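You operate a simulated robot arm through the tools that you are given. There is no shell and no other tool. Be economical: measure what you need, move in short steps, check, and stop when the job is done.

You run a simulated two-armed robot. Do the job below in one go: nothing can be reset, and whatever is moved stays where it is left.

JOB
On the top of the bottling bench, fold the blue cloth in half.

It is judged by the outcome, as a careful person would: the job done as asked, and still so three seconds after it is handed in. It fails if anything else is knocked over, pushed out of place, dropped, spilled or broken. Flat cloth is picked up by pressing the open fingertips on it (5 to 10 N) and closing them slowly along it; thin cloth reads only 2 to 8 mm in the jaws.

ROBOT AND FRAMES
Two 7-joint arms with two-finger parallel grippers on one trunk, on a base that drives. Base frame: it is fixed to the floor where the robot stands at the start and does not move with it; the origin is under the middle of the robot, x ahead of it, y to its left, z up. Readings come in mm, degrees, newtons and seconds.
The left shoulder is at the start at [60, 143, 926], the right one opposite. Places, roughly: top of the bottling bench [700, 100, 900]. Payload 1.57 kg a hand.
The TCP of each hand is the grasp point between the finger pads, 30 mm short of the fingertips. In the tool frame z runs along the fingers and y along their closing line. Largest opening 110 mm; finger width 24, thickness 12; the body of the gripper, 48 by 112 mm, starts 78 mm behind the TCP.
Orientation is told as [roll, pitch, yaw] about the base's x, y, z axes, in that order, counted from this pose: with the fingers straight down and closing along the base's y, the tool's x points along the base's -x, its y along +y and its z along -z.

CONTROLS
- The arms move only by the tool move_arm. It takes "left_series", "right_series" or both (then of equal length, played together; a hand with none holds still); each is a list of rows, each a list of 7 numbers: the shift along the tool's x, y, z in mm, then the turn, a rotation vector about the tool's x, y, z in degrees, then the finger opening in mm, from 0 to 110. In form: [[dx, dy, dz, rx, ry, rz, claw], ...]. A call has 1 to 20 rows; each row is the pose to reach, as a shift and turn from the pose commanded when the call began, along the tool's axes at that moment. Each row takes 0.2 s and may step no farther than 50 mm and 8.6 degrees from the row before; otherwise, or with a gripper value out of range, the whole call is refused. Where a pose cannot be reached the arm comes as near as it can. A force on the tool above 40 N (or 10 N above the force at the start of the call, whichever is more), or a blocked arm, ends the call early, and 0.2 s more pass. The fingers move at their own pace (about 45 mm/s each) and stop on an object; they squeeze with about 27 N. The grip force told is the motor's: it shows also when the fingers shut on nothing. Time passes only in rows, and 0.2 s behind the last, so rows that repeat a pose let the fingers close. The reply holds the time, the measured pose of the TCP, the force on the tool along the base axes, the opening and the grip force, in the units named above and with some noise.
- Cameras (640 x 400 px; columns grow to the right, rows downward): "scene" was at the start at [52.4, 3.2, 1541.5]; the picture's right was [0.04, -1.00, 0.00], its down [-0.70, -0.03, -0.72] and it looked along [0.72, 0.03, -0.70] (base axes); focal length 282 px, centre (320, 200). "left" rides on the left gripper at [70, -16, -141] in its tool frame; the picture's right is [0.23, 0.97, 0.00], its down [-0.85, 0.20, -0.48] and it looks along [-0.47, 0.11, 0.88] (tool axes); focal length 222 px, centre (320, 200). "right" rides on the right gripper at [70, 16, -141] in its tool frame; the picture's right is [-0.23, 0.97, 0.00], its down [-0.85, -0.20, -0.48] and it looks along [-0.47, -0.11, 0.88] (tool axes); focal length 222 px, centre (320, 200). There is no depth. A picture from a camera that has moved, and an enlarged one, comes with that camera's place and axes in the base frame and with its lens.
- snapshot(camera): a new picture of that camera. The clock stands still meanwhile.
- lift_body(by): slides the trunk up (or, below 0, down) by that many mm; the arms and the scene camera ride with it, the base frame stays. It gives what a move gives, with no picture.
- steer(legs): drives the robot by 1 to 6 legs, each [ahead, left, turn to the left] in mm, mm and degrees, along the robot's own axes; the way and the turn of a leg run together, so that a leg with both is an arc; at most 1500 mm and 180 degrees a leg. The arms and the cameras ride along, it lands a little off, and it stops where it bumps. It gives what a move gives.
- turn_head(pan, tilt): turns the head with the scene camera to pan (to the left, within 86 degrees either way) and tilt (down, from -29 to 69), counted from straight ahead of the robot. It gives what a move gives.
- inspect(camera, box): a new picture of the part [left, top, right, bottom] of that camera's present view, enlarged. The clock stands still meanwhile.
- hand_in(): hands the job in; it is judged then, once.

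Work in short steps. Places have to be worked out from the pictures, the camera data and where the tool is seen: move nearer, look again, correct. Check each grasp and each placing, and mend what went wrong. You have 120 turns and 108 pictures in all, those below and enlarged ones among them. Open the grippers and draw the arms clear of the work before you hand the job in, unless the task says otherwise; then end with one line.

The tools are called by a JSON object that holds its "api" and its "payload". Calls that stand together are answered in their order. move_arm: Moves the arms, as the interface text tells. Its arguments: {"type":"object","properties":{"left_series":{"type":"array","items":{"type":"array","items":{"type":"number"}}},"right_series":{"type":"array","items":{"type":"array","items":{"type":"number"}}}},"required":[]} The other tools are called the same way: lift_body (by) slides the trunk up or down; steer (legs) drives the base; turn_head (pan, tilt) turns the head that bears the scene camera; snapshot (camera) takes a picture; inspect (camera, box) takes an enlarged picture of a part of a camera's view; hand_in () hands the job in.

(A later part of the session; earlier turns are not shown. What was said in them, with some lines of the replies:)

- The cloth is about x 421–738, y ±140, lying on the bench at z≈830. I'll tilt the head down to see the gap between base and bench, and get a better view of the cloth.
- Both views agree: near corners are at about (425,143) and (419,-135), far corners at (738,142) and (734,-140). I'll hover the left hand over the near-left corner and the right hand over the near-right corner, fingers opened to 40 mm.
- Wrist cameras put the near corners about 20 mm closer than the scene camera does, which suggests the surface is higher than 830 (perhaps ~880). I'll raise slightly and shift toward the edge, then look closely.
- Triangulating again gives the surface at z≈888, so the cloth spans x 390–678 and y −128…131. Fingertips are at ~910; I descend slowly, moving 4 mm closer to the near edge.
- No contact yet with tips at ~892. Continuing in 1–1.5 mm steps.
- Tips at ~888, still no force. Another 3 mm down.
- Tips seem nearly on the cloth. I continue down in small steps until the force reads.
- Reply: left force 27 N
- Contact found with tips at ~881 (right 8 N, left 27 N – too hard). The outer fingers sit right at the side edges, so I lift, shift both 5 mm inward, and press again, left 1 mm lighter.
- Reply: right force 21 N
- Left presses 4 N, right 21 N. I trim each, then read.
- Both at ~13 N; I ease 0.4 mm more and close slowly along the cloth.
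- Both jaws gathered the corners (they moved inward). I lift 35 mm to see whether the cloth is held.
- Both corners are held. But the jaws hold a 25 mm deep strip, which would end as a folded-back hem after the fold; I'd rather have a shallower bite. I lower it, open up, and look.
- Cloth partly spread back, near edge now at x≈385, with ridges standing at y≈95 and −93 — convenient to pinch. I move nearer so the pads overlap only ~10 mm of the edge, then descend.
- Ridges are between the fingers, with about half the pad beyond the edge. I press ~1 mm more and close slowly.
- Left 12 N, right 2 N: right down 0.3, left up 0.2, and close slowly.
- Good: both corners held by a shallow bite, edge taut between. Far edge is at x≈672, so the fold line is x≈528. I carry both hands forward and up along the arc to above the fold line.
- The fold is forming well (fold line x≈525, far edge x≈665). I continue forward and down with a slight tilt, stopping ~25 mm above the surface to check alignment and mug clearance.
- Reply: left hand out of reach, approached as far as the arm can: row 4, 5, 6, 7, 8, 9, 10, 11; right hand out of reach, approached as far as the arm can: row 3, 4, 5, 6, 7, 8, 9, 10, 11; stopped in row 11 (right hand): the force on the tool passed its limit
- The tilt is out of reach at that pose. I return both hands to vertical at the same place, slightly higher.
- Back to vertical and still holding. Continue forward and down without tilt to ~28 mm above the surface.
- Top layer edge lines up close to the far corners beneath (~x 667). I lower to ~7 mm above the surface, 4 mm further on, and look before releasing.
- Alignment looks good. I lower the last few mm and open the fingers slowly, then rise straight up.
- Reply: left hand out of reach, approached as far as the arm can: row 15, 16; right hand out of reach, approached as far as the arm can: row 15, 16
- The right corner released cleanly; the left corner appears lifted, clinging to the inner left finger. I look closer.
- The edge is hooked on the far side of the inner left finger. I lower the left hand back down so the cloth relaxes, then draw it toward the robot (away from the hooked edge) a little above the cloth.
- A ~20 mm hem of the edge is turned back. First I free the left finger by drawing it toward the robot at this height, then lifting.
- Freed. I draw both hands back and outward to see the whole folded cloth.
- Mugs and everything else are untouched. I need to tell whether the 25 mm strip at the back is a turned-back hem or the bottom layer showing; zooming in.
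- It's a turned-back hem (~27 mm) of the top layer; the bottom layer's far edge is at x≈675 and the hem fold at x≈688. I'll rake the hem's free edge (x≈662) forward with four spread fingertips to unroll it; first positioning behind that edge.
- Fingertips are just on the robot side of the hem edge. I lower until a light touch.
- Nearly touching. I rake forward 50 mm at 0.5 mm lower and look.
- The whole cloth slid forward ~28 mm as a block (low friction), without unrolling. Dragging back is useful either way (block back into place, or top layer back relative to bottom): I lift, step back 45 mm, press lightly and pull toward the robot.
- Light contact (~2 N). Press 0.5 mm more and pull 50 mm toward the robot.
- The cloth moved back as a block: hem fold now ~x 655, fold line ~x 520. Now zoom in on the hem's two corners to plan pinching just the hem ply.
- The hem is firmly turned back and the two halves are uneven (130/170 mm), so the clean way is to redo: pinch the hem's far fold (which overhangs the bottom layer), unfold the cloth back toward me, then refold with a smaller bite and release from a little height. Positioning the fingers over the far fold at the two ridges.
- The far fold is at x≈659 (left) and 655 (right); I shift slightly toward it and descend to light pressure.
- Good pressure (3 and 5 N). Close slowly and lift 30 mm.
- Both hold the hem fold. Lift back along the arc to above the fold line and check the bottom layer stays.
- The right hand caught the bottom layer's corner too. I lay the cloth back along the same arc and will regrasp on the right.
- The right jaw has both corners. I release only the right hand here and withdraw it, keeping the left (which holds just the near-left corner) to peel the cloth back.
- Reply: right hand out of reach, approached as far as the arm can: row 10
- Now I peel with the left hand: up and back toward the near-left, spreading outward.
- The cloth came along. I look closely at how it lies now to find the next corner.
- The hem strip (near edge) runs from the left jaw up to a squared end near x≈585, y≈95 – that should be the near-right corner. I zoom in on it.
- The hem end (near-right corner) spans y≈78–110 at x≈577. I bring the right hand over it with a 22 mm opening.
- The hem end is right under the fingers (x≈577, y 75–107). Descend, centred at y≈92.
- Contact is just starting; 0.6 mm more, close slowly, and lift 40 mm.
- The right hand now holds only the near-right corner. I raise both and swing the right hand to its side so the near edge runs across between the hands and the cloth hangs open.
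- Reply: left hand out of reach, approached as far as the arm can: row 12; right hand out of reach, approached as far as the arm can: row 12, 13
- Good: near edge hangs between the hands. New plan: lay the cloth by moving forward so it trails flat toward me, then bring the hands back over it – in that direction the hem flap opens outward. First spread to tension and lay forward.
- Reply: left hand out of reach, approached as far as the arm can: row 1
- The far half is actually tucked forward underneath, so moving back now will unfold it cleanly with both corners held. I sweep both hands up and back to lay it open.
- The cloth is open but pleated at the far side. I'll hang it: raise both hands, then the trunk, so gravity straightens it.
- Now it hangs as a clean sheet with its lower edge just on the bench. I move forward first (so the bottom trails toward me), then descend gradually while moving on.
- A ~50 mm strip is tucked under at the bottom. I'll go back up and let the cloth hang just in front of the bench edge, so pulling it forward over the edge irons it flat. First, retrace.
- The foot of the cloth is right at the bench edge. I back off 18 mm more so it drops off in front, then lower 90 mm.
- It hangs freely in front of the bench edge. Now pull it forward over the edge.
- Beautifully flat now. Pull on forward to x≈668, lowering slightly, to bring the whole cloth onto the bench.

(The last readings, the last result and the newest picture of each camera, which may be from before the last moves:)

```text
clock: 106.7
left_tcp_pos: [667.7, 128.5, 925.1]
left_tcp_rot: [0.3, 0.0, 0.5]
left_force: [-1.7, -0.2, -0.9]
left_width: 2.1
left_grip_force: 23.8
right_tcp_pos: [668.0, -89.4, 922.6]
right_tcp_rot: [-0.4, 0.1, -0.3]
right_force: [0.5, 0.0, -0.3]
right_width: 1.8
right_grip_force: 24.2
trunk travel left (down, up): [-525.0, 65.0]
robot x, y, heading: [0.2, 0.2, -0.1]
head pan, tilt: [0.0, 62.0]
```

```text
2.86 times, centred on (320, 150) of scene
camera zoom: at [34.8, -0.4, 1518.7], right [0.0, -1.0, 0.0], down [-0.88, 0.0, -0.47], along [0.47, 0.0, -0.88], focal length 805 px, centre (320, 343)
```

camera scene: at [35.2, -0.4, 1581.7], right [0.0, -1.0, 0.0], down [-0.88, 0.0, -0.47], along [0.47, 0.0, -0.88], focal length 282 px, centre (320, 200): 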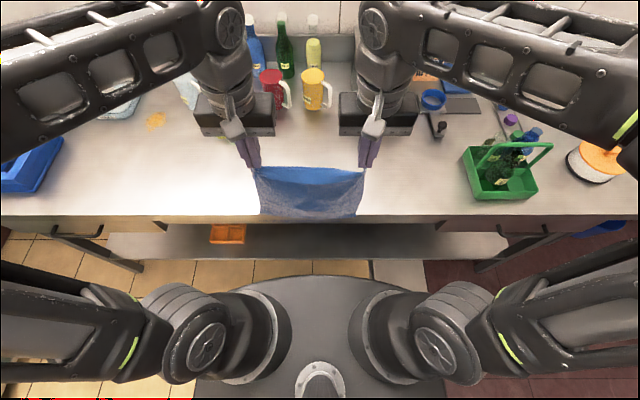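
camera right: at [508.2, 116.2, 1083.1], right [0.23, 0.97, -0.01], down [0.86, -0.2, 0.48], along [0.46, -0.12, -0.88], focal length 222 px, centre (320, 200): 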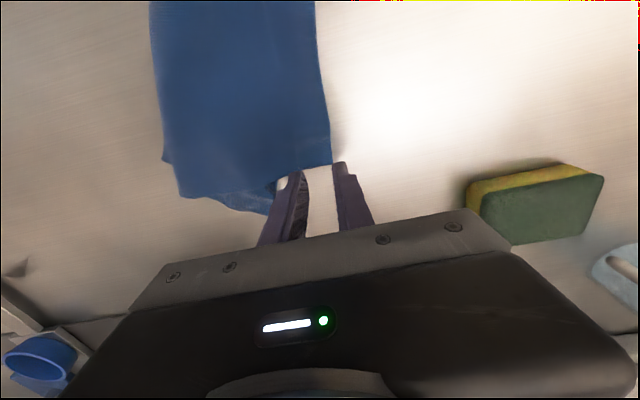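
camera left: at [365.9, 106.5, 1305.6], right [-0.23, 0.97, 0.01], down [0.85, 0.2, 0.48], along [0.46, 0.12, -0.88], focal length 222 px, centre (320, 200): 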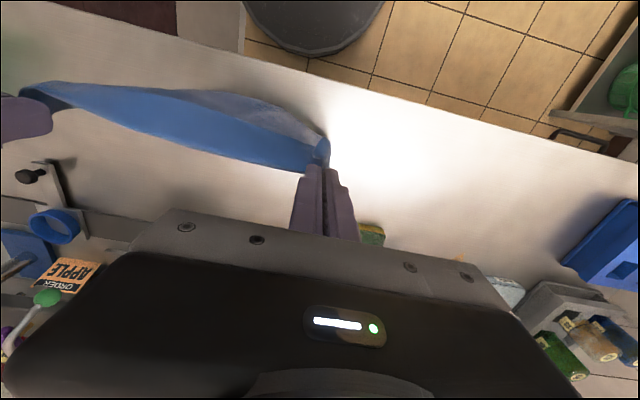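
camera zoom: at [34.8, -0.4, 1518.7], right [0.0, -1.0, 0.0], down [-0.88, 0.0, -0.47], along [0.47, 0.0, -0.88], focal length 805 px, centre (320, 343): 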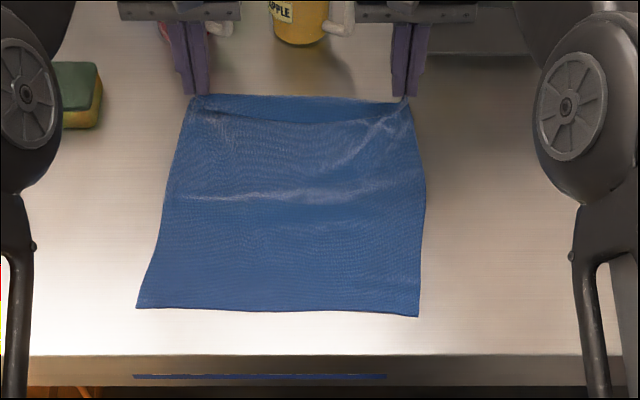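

Flat and whole on the bench: the robot-side edge is at x≈403–411, y −90…169; the held edge at x≈668. Fold line should be at x≈551. I lift back along the arc to above it, shifting slightly left to match the skew.

{"api": "move_arm", "payload": {"left_series": [[5, 0, -14, 0, 0, 0, 0], [12, 1, -30, 0, 0, 0, 0], [21, 2, -45, 0, 0, 0, 0], [33, 3, -59, 0, 0, 0, 0], [47, 4, -71, 0, 0, 0, 0], [63, 5, -80, 0, 0, 0, 0], [81, 6, -87, 0, 0, 0, 0], [99, 7, -91, 0, 0, 0, 0], [117, 8, -92, 0, 0, 0, 0], [117, 8, -92, 0, 0, 0, 0]], "right_series": [[5, 0, -14, 0, 0, 0, 0], [12, 1, -30, 0, 0, 0, 0], [21, 2, -45, 0, 0, 0, 0], [33, 3, -59, 0, 0, 0, 0], [47, 4, -71, 0, 0, 0, 0], [63, 5, -80, 0, 0, 0, 0], [81, 6, -87, 0, 0, 0, 0], [99, 7, -91, 0, 0, 0, 0], [117, 8, -92, 0, 0, 0, 0], [117, 8, -92, 0, 0, 0, 0]]}}

{"api": "inspect", "payload": {"camera": "scene", "box": [220, 80, 420, 220]}}

```text
clock: 108.9
left_tcp_pos: [552.3, 135.3, 1017.9]
left_tcp_rot: [0.4, 0.2, 0.4]
left_force: [0.4, -1.7, 0.3]
left_width: 1.6
left_grip_force: 23.5
right_tcp_pos: [551.5, -80.0, 1014.9]
right_tcp_rot: [-0.5, 0.2, -0.2]
right_force: [0.2, 0.8, 0.8]
right_width: 1.7
right_grip_force: 24.0
trunk travel left (down, up): [-525.0, 65.0]
robot x, y, heading: [3.1, 0.9, 0.0]
head pan, tilt: [0.0, 62.0]
```

```text
2.86 times, centred on (320, 150) of scene
camera zoom: at [35.6, -0.5, 1518.6], right [0.0, -1.0, 0.0], down [-0.88, 0.0, -0.47], along [0.47, 0.0, -0.88], focal length 805 px, centre (320, 343)
```

zoom: 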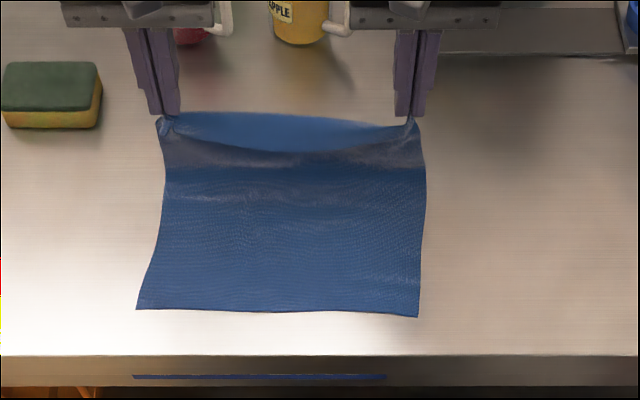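

The bottom layer did not move. Continue back and down to ~28 mm above the surface.

{"api": "move_arm", "payload": {"left_series": [[18, 1, 2, 0, 0, 0, 0], [36, 2, 7, 0, 0, 0, 0], [53, 3, 15, 0, 0, 0, 0], [69, 5, 26, 0, 0, 0, 0], [83, 6, 39, 0, 0, 0, 0], [94, 7, 52, 0, 0, 0, 0], [102, 8, 65, 0, 0, 0, 0], [108, 9, 77, 0, 0, 0, 0], [108, 9, 77, 0, 0, 0, 0]], "right_series": [[18, 1, 2, 0, 0, 0, 0], [36, 2, 7, 0, 0, 0, 0], [54, 3, 15, 0, 0, 0, 0], [71, 5, 26, 0, 0, 0, 0], [86, 6, 38, 0, 0, 0, 0], [98, 7, 50, 0, 0, 0, 0], [107, 8, 62, 0, 0, 0, 0], [114, 9, 74, 0, 0, 0, 0], [114, 9, 74, 0, 0, 0, 0]]}}

{"api": "inspect", "payload": {"camera": "scene", "box": [220, 80, 420, 220]}}

{"api": "snapshot", "payload": {"camera": "left"}}

```text
clock: 110.9
left_tcp_pos: [443.1, 143.7, 938.5]
left_tcp_rot: [0.3, 0.1, 0.4]
left_force: [1.0, 0.0, -0.2]
left_width: 1.6
left_grip_force: 23.6
right_tcp_pos: [437.0, -71.7, 943.2]
right_tcp_rot: [-0.5, 0.1, -0.2]
right_force: [-1.0, 0.1, -0.3]
right_width: 1.9
right_grip_force: 23.5
trunk travel left (down, up): [-525.0, 65.0]
robot x, y, heading: [1.2, -2.1, -0.1]
head pan, tilt: [0.0, 62.0]
```

```text
2.86 times, centred on (320, 150) of scene
camera zoom: at [34.9, -0.4, 1518.7], right [0.0, -1.0, 0.0], down [-0.88, 0.0, -0.47], along [0.47, 0.0, -0.88], focal length 805 px, centre (320, 343)
```

zoom: 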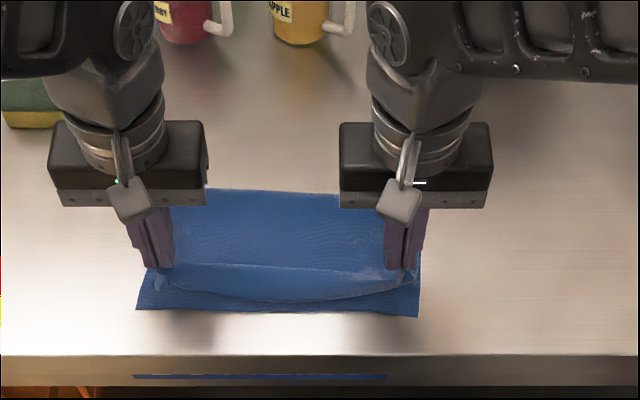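

```text
16 pictures are left
camera left: at [373.0, 124.8, 1081.3], right [-0.23, 0.97, 0.01], down [0.85, 0.2, 0.48], along [0.46, 0.12, -0.88], focal length 222 px, centre (320, 200)
```

left: 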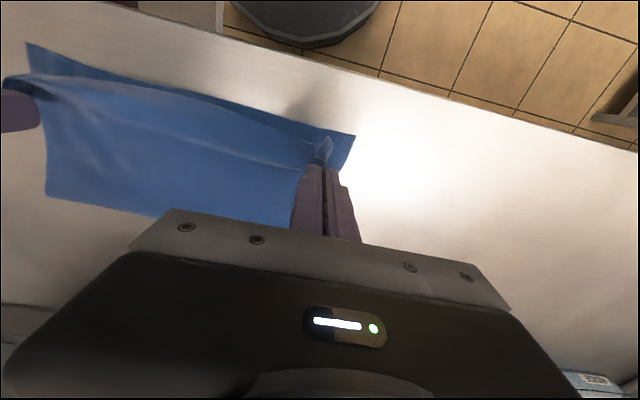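

Very good: flap opens outward and its edge approaches the bottom edge. I lower to the cloth with 5 mm more toward me, then open slowly.

{"api": "move_arm", "payload": {"left_series": [[2, 0, 7, 0, 0, 0, 0], [4, 0, 14, 0, 0, 0, 0], [5, 0, 20, 0, 0, 0, 0], [5, 0, 22, 0, 0, 0, 0], [5, 0, 22, 0, 0, 0, 6], [5, 0, 22, 0, 0, 0, 12], [5, 0, 22, 0, 0, 0, 18], [5, 0, 22, 0, 0, 0, 24], [5, 0, 22, 0, 0, 0, 30], [5, 0, 22, 0, 0, 0, 36], [5, 0, 22, 0, 0, 0, 42], [5, 0, 20, 0, 0, 0, 42], [5, 0, 16, 0, 0, 0, 42], [5, 0, 12, 0, 0, 0, 42], [5, 0, 12, 0, 0, 0, 42]], "right_series": [[2, 0, 8, 0, 0, 0, 0], [4, 0, 17, 0, 0, 0, 0], [5, 0, 24, 0, 0, 0, 0], [5, 0, 26, 0, 0, 0, 0], [5, 0, 26, 0, 0, 0, 6], [5, 0, 26, 0, 0, 0, 12], [5, 0, 26, 0, 0, 0, 18], [5, 0, 26, 0, 0, 0, 24], [5, 0, 26, 0, 0, 0, 30], [5, 0, 26, 0, 0, 0, 36], [5, 0, 26, 0, 0, 0, 42], [5, 0, 24, 0, 0, 0, 42], [5, 0, 20, 0, 0, 0, 42], [5, 0, 16, 0, 0, 0, 42], [5, 0, 16, 0, 0, 0, 42]]}}

{"api": "inspect", "payload": {"camera": "scene", "box": [240, 120, 390, 210]}}

```text
clock: 114.1
left_tcp_pos: [437.6, 144.1, 928.2]
left_tcp_rot: [0.3, 0.2, 0.4]
left_force: [-0.9, -0.7, -0.2]
left_width: 41.6
left_grip_force: 0.0
right_tcp_pos: [432.3, -70.2, 927.5]
right_tcp_rot: [-0.6, 0.1, -0.2]
right_force: [-0.9, -0.2, 0.0]
right_width: 42.1
right_grip_force: 0.2
trunk travel left (down, up): [-525.0, 65.0]
robot x, y, heading: [0.1, 3.7, -0.1]
head pan, tilt: [0.0, 62.0]
```

```text
4.27 times, centred on (315, 165) of scene
camera zoom: at [35.0, -0.4, 1518.7], right [0.0, -1.0, 0.0], down [-0.88, 0.0, -0.47], along [0.47, 0.0, -0.88], focal length 1202 px, centre (341, 349)
```

zoom: 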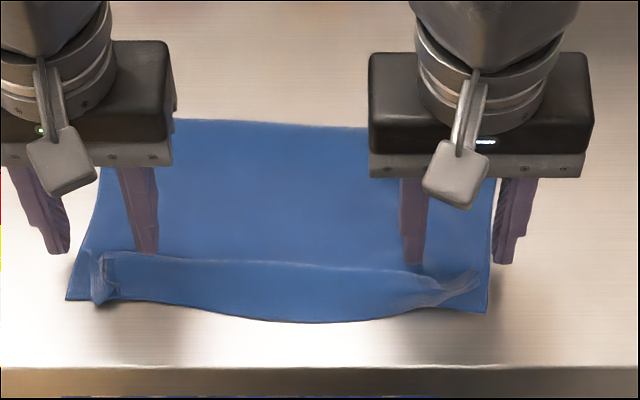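

Both corners released without hooking. I draw the hands up and outward to view the result.

{"api": "move_arm", "payload": {"left_series": [[0, 0, -20, 0, 0, 0, 42], [-10, 5, -50, 0, 0, 0, 42], [-20, 30, -80, 0, 0, 0, 42], [-30, 65, -90, 0, 0, 0, 42], [-40, 100, -95, 0, 0, 0, 42], [-40, 100, -95, 0, 0, 0, 42]], "right_series": [[0, 0, -20, 0, 0, 0, 42], [-10, -5, -50, 0, 0, 0, 42], [-20, -40, -80, 0, 0, 0, 42], [-30, -80, -90, 0, 0, 0, 42], [-40, -120, -95, 0, 0, 0, 42], [-40, -120, -95, 0, 0, 0, 42]]}}

{"api": "inspect", "payload": {"camera": "scene", "box": [240, 125, 380, 210]}}

```text
clock: 115.5
left_tcp_pos: [477.0, 243.8, 1023.6]
left_tcp_rot: [0.2, 0.1, 0.4]
left_force: [-0.1, 0.5, 0.5]
left_width: 41.9
left_grip_force: 0.0
right_tcp_pos: [471.1, -190.3, 1021.6]
right_tcp_rot: [-0.5, 0.1, -0.4]
right_force: [-0.7, 0.5, -0.5]
right_width: 42.0
right_grip_force: 0.0
trunk travel left (down, up): [-525.0, 65.0]
robot x, y, heading: [-3.1, -0.0, 0.2]
head pan, tilt: [0.0, 62.0]
```

```text
4.57 times, centred on (310, 168) of scene
camera zoom: at [34.9, -0.3, 1518.7], right [0.0, -1.0, 0.0], down [-0.88, 0.0, -0.47], along [0.47, 0.0, -0.88], focal length 1287 px, centre (366, 349)
```

zoom: 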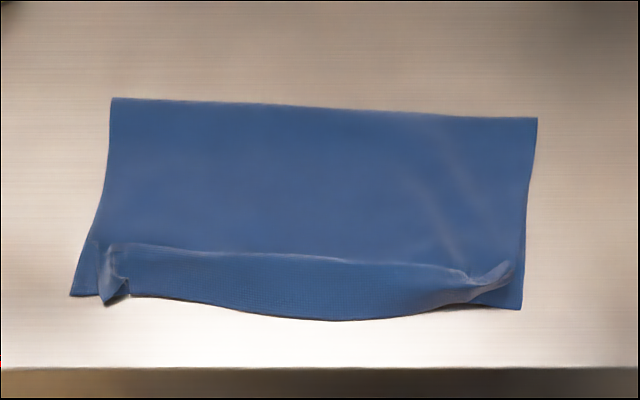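

Now a proper half fold; only the two released corners are slightly crumpled. I zoom in on both to tidy them.

{"api": "inspect", "payload": {"camera": "scene", "box": [250, 172, 290, 197]}}

{"api": "inspect", "payload": {"camera": "scene", "box": [325, 172, 365, 197]}}

```text
16.00 times, centred on (270, 184) of scene
camera zoom: at [34.9, -0.3, 1518.7], right [0.0, -1.0, 0.0], down [-0.88, 0.0, -0.47], along [0.47, 0.0, -0.88], focal length 4506 px, centre (1120, 448)
```

zoom: 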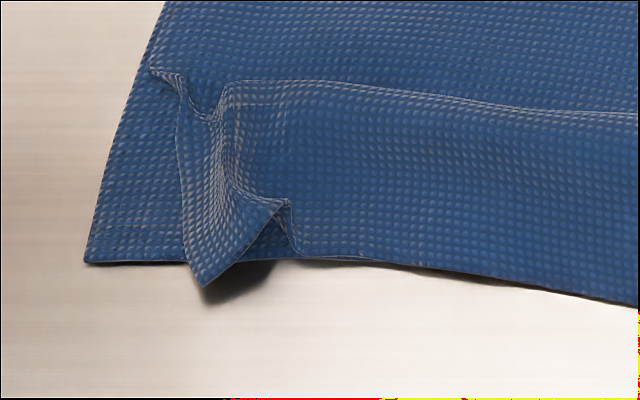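

```text
16.00 times, centred on (345, 184) of scene
camera zoom: at [34.9, -0.3, 1518.7], right [0.0, -1.0, 0.0], down [-0.88, 0.0, -0.47], along [0.47, 0.0, -0.88], focal length 4506 px, centre (-80, 448)
```

zoom: 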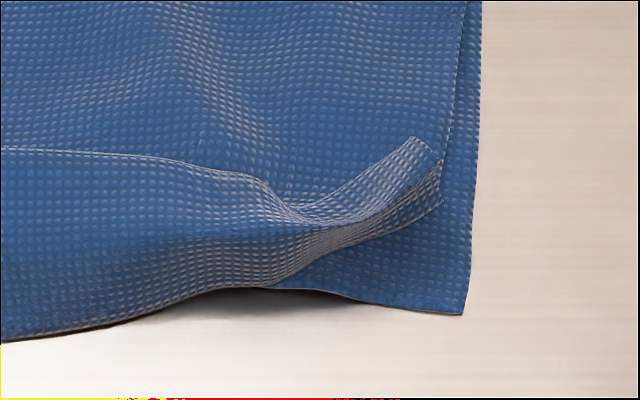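

I'll smooth them gently: left – press closed fingers on the ruffle and open to spread it; right – press the curled corner and draw it toward the bench edge. Moving above them first.

{"api": "move_arm", "payload": {"left_series": [[10, -25, 5, 0, 0, 0, 20], [25, -50, 15, 0, 0, 0, 0], [40, -75, 30, 0, 0, 0, 0], [54, -98, 50, 0, 0, 0, 0], [54, -98, 75, 0, 0, 0, 0], [54, -98, 95, 0, 0, 0, 0], [54, -98, 105, 0, 0, 0, 0], [54, -98, 109, 0, 0, 0, 0], [54, -98, 109, 0, 0, 0, 0]], "right_series": [[10, 30, 5, 0, 0, 0, 20], [20, 60, 15, 0, 0, 0, 0], [30, 90, 30, 0, 0, 0, 0], [41, 117, 50, 0, 0, 0, 0], [41, 117, 75, 0, 0, 0, 0], [41, 117, 93, 0, 0, 0, 0], [41, 117, 103, 0, 0, 0, 0], [41, 117, 107, 0, 0, 0, 0], [41, 117, 107, 0, 0, 0, 0]]}}

```text
clock: 117.5
left_tcp_pos: [424.7, 145.9, 915.0]
left_tcp_rot: [0.3, 0.1, 0.4]
left_force: [0.6, -1.2, 0.2]
left_width: 0.0
left_grip_force: 21.2
right_tcp_pos: [430.8, -73.7, 914.5]
right_tcp_rot: [-0.4, 0.1, -0.4]
right_force: [-0.3, 0.8, 0.1]
right_width: 0.0
right_grip_force: 21.5
trunk travel left (down, up): [-525.0, 65.0]
robot x, y, heading: [1.7, -2.7, -0.0]
head pan, tilt: [0.0, 62.0]
```

Tips ~4 mm above the surface. Press to ~912, then spread left and draw right.

{"api": "move_arm", "payload": {"left_series": [[0, 0, 1.5, 0, 0, 0, 0], [0, 0, 3, 0, 0, 0, 0], [0, 0, 3, 0, 0, 0, 5], [0, 0, 3, 0, 0, 0, 10], [0, 0, 3, 0, 0, 0, 15], [0, 0, 3, 0, 0, 0, 20], [0, 0, 3, 0, 0, 0, 25], [0, 0, 3, 0, 0, 0, 30], [0, 0, 3, 0, 0, 0, 35], [0, 0, 3, 0, 0, 0, 40], [0, 0, 0, 0, 0, 0, 40], [0, 0, -15, 0, 0, 0, 40], [0, 0, -40, 0, 0, 0, 40], [0, 0, -40, 0, 0, 0, 40]], "right_series": [[0, 0, 1, 0, 0, 0, 0], [0, 0, 2, 0, 0, 0, 0], [3, -1, 2, 0, 0, 0, 0], [6, -2, 2, 0, 0, 0, 0], [9, -3, 2, 0, 0, 0, 0], [12, -4, 2, 0, 0, 0, 0], [15, -5, 2, 0, 0, 0, 0], [18, -6, 2, 0, 0, 0, 0], [21, -7, 2, 0, 0, 0, 0], [24, -8, 2, 0, 0, 0, 0], [24, -8, -1, 0, 0, 0, 0], [24, -8, -15, 0, 0, 0, 0], [24, -8, -40, 0, 0, 0, 0], [24, -8, -40, 0, 0, 0, 0]]}}

{"api": "inspect", "payload": {"camera": "scene", "box": [240, 125, 380, 210]}}

```text
clock: 120.5
left_tcp_pos: [425.2, 145.4, 953.6]
left_tcp_rot: [0.3, 0.1, 0.4]
left_force: [-0.1, 0.0, -0.4]
left_width: 39.8
left_grip_force: 0.0
right_tcp_pos: [408.9, -80.2, 954.8]
right_tcp_rot: [-0.4, 0.2, -0.3]
right_force: [0.4, -0.5, 0.5]
right_width: 0.0
right_grip_force: 21.3
trunk travel left (down, up): [-525.0, 65.0]
robot x, y, heading: [-1.0, -0.3, -0.1]
head pan, tilt: [0.0, 62.0]
```

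```text
4.57 times, centred on (310, 168) of scene
camera zoom: at [35.3, -0.4, 1518.6], right [0.0, -1.0, 0.0], down [-0.88, 0.0, -0.47], along [0.47, 0.0, -0.88], focal length 1287 px, centre (366, 349)
```

zoom: 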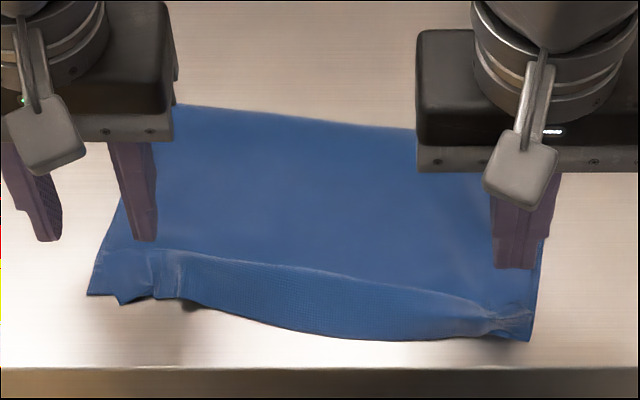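

Right corner is now aligned; left one is ~18 mm inward with a small ridge. I press it with closed fingers and draw it outward.

{"api": "move_arm", "payload": {"left_series": [[6, -5, 0, 0, 0, 0, 20], [11, -9, 10, 0, 0, 0, 0], [11, -9, 25, 0, 0, 0, 0], [11, -9, 36, 0, 0, 0, 0], [11, -9, 40, 0, 0, 0, 0], [11, -9, 42, 0, 0, 0, 0], [10, -6, 42, 0, 0, 0, 0], [10, -3, 42, 0, 0, 0, 0], [9, 0, 42, 0, 0, 0, 0], [9, 3, 42, 0, 0, 0, 0], [8, 6, 42, 0, 0, 0, 0], [8, 9, 42, 0, 0, 0, 0], [8, 9, 38, 0, 0, 0, 0], [8, 9, 20, 0, 0, 0, 0], [0, 20, -20, 0, 0, 0, 0], [-20, 60, -50, 0, 0, 0, 0], [-40, 100, -60, 0, 0, 0, 0]], "right_series": [[0, 0, 0, 0, 0, 0, 0], [0, 0, -10, 0, 0, 0, 0], [0, -10, -25, 0, 0, 0, 0], [0, -30, -40, 0, 0, 0, 0], [-10, -50, -50, 0, 0, 0, 20], [-20, -80, -60, 0, 0, 0, 40], [-30, -110, -65, 0, 0, 0, 40], [-40, -130, -70, 0, 0, 0, 40], [-40, -130, -70, 0, 0, 0, 40], [-40, -130, -70, 0, 0, 0, 40], [-40, -130, -70, 0, 0, 0, 40], [-40, -130, -70, 0, 0, 0, 40], [-40, -130, -70, 0, 0, 0, 40], [-40, -130, -70, 0, 0, 0, 40], [-40, -130, -70, 0, 0, 0, 40], [-40, -130, -70, 0, 0, 0, 40], [-40, -130, -70, 0, 0, 0, 40]]}}

{"api": "inspect", "payload": {"camera": "scene", "box": [240, 125, 380, 210]}}

```text
refused: row 16 steps farther than a row can; nothing moved
```

```text
4.57 times, centred on (310, 168) of scene
camera zoom: at [35.3, -0.4, 1518.6], right [0.0, -1.0, 0.0], down [-0.88, 0.0, -0.47], along [0.47, 0.0, -0.88], focal length 1287 px, centre (366, 349)
```

zoom: 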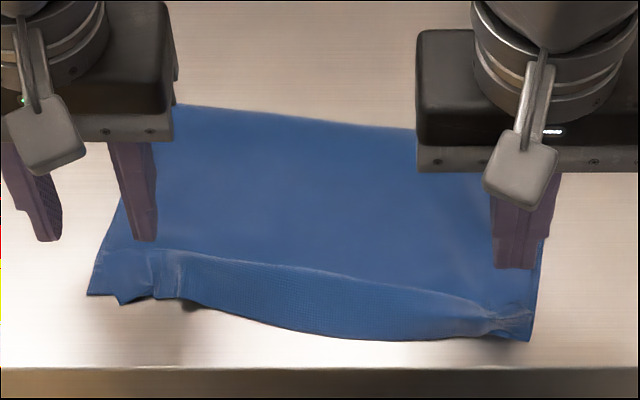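

A step was too long; same motion with a shorter exit.

{"api": "move_arm", "payload": {"left_series": [[6, -5, 0, 0, 0, 0, 20], [11, -9, 10, 0, 0, 0, 0], [11, -9, 25, 0, 0, 0, 0], [11, -9, 36, 0, 0, 0, 0], [11, -9, 40, 0, 0, 0, 0], [11, -9, 42, 0, 0, 0, 0], [10, -6, 42, 0, 0, 0, 0], [10, -3, 42, 0, 0, 0, 0], [9, 0, 42, 0, 0, 0, 0], [9, 3, 42, 0, 0, 0, 0], [8, 6, 42, 0, 0, 0, 0], [8, 9, 42, 0, 0, 0, 0], [8, 9, 38, 0, 0, 0, 0], [8, 9, 15, 0, 0, 0, 0], [2, 20, -15, 0, 0, 0, 0], [-5, 40, -45, 0, 0, 0, 0], [-15, 70, -60, 0, 0, 0, 0], [-25, 100, -65, 0, 0, 0, 0]], "right_series": [[0, 0, 0, 0, 0, 0, 0], [0, 0, -10, 0, 0, 0, 0], [0, -10, -25, 0, 0, 0, 0], [0, -30, -40, 0, 0, 0, 0], [-10, -50, -50, 0, 0, 0, 20], [-20, -80, -60, 0, 0, 0, 40], [-30, -110, -65, 0, 0, 0, 40], [-40, -130, -70, 0, 0, 0, 40], [-40, -130, -70, 0, 0, 0, 40], [-40, -130, -70, 0, 0, 0, 40], [-40, -130, -70, 0, 0, 0, 40], [-40, -130, -70, 0, 0, 0, 40], [-40, -130, -70, 0, 0, 0, 40], [-40, -130, -70, 0, 0, 0, 40], [-40, -130, -70, 0, 0, 0, 40], [-40, -130, -70, 0, 0, 0, 40], [-40, -130, -70, 0, 0, 0, 40], [-40, -130, -70, 0, 0, 0, 40]]}}

{"api": "inspect", "payload": {"camera": "scene", "box": [240, 125, 380, 210]}}

```text
clock: 124.3
left_tcp_pos: [447.9, 247.5, 1020.1]
left_tcp_rot: [0.5, 0.1, 0.4]
left_force: [-0.3, 0.2, -1.0]
left_width: 0.0
left_grip_force: 21.0
right_tcp_pos: [446.9, -209.1, 1025.3]
right_tcp_rot: [-0.5, 0.1, -0.2]
right_force: [-0.2, -0.6, 0.0]
right_width: 40.0
right_grip_force: 0.0
trunk travel left (down, up): [-525.0, 65.0]
robot x, y, heading: [-2.3, -0.0, 0.3]
head pan, tilt: [0.0, 62.0]
```

```text
4.57 times, centred on (310, 168) of scene
camera zoom: at [35.1, 0.0, 1518.7], right [0.0, -1.0, 0.0], down [-0.88, 0.0, -0.47], along [0.47, 0.0, -0.88], focal length 1287 px, centre (366, 349)
```

zoom: 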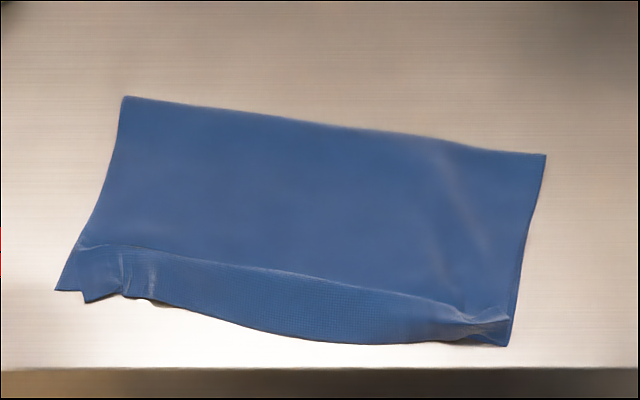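

The cloth is now folded in half, edges and corners matching within ~15 mm, wholly on the bench. I open the left gripper, draw the arms farther out and take a last overview.

{"api": "move_arm", "payload": {"left_series": [[0, 10, -10, 0, 0, 0, 40], [0, 20, -20, 0, 0, 0, 80], [0, 20, -30, 0, 0, 0, 100], [0, 20, -30, 0, 0, 0, 100]], "right_series": [[0, -5, -10, 0, 0, 0, 60], [0, -10, -20, 0, 0, 0, 80], [0, -10, -30, 0, 0, 0, 100], [0, -10, -30, 0, 0, 0, 100]]}}

{"api": "snapshot", "payload": {"camera": "scene"}}

```text
clock: 125.3
left_tcp_pos: [449.4, 265.8, 1050.5]
left_tcp_rot: [0.3, 0.1, 0.4]
left_force: [-0.2, -0.7, -0.5]
left_width: 82.0
left_grip_force: 0.0
right_tcp_pos: [446.7, -221.8, 1056.7]
right_tcp_rot: [-0.4, 0.2, -0.3]
right_force: [-0.5, -0.2, 0.0]
right_width: 100.0
right_grip_force: 0.2
trunk travel left (down, up): [-525.0, 65.0]
robot x, y, heading: [1.6, 5.1, 0.1]
head pan, tilt: [0.0, 62.0]
```

```text
8 pictures are left
camera scene: at [35.0, -0.4, 1518.7], right [0.0, -1.0, 0.0], down [-0.88, 0.0, -0.47], along [0.47, 0.0, -0.88], focal length 282 px, centre (320, 200)
```

scene: 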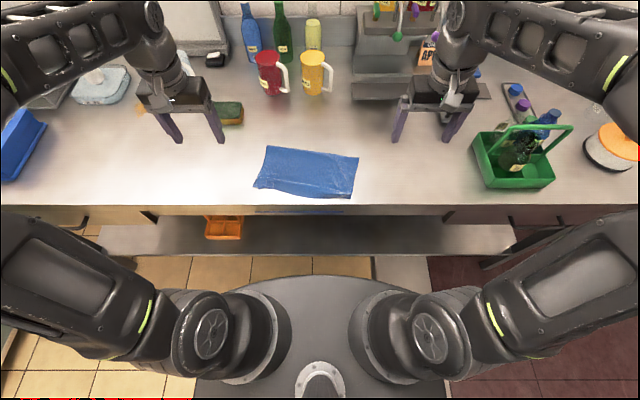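

Everything else stands in its place, the cloth is folded in half on the bench, and the arms are clear. Handing in.

{"api": "hand_in", "payload": {}}

```text
The job is handed in.
```

The blue cloth is folded in half on top of the bottling bench. One corner is about 15 mm out of line and slightly wrinkled, and the folded cloth lies a little askew. Nothing else on the bench was disturbed.
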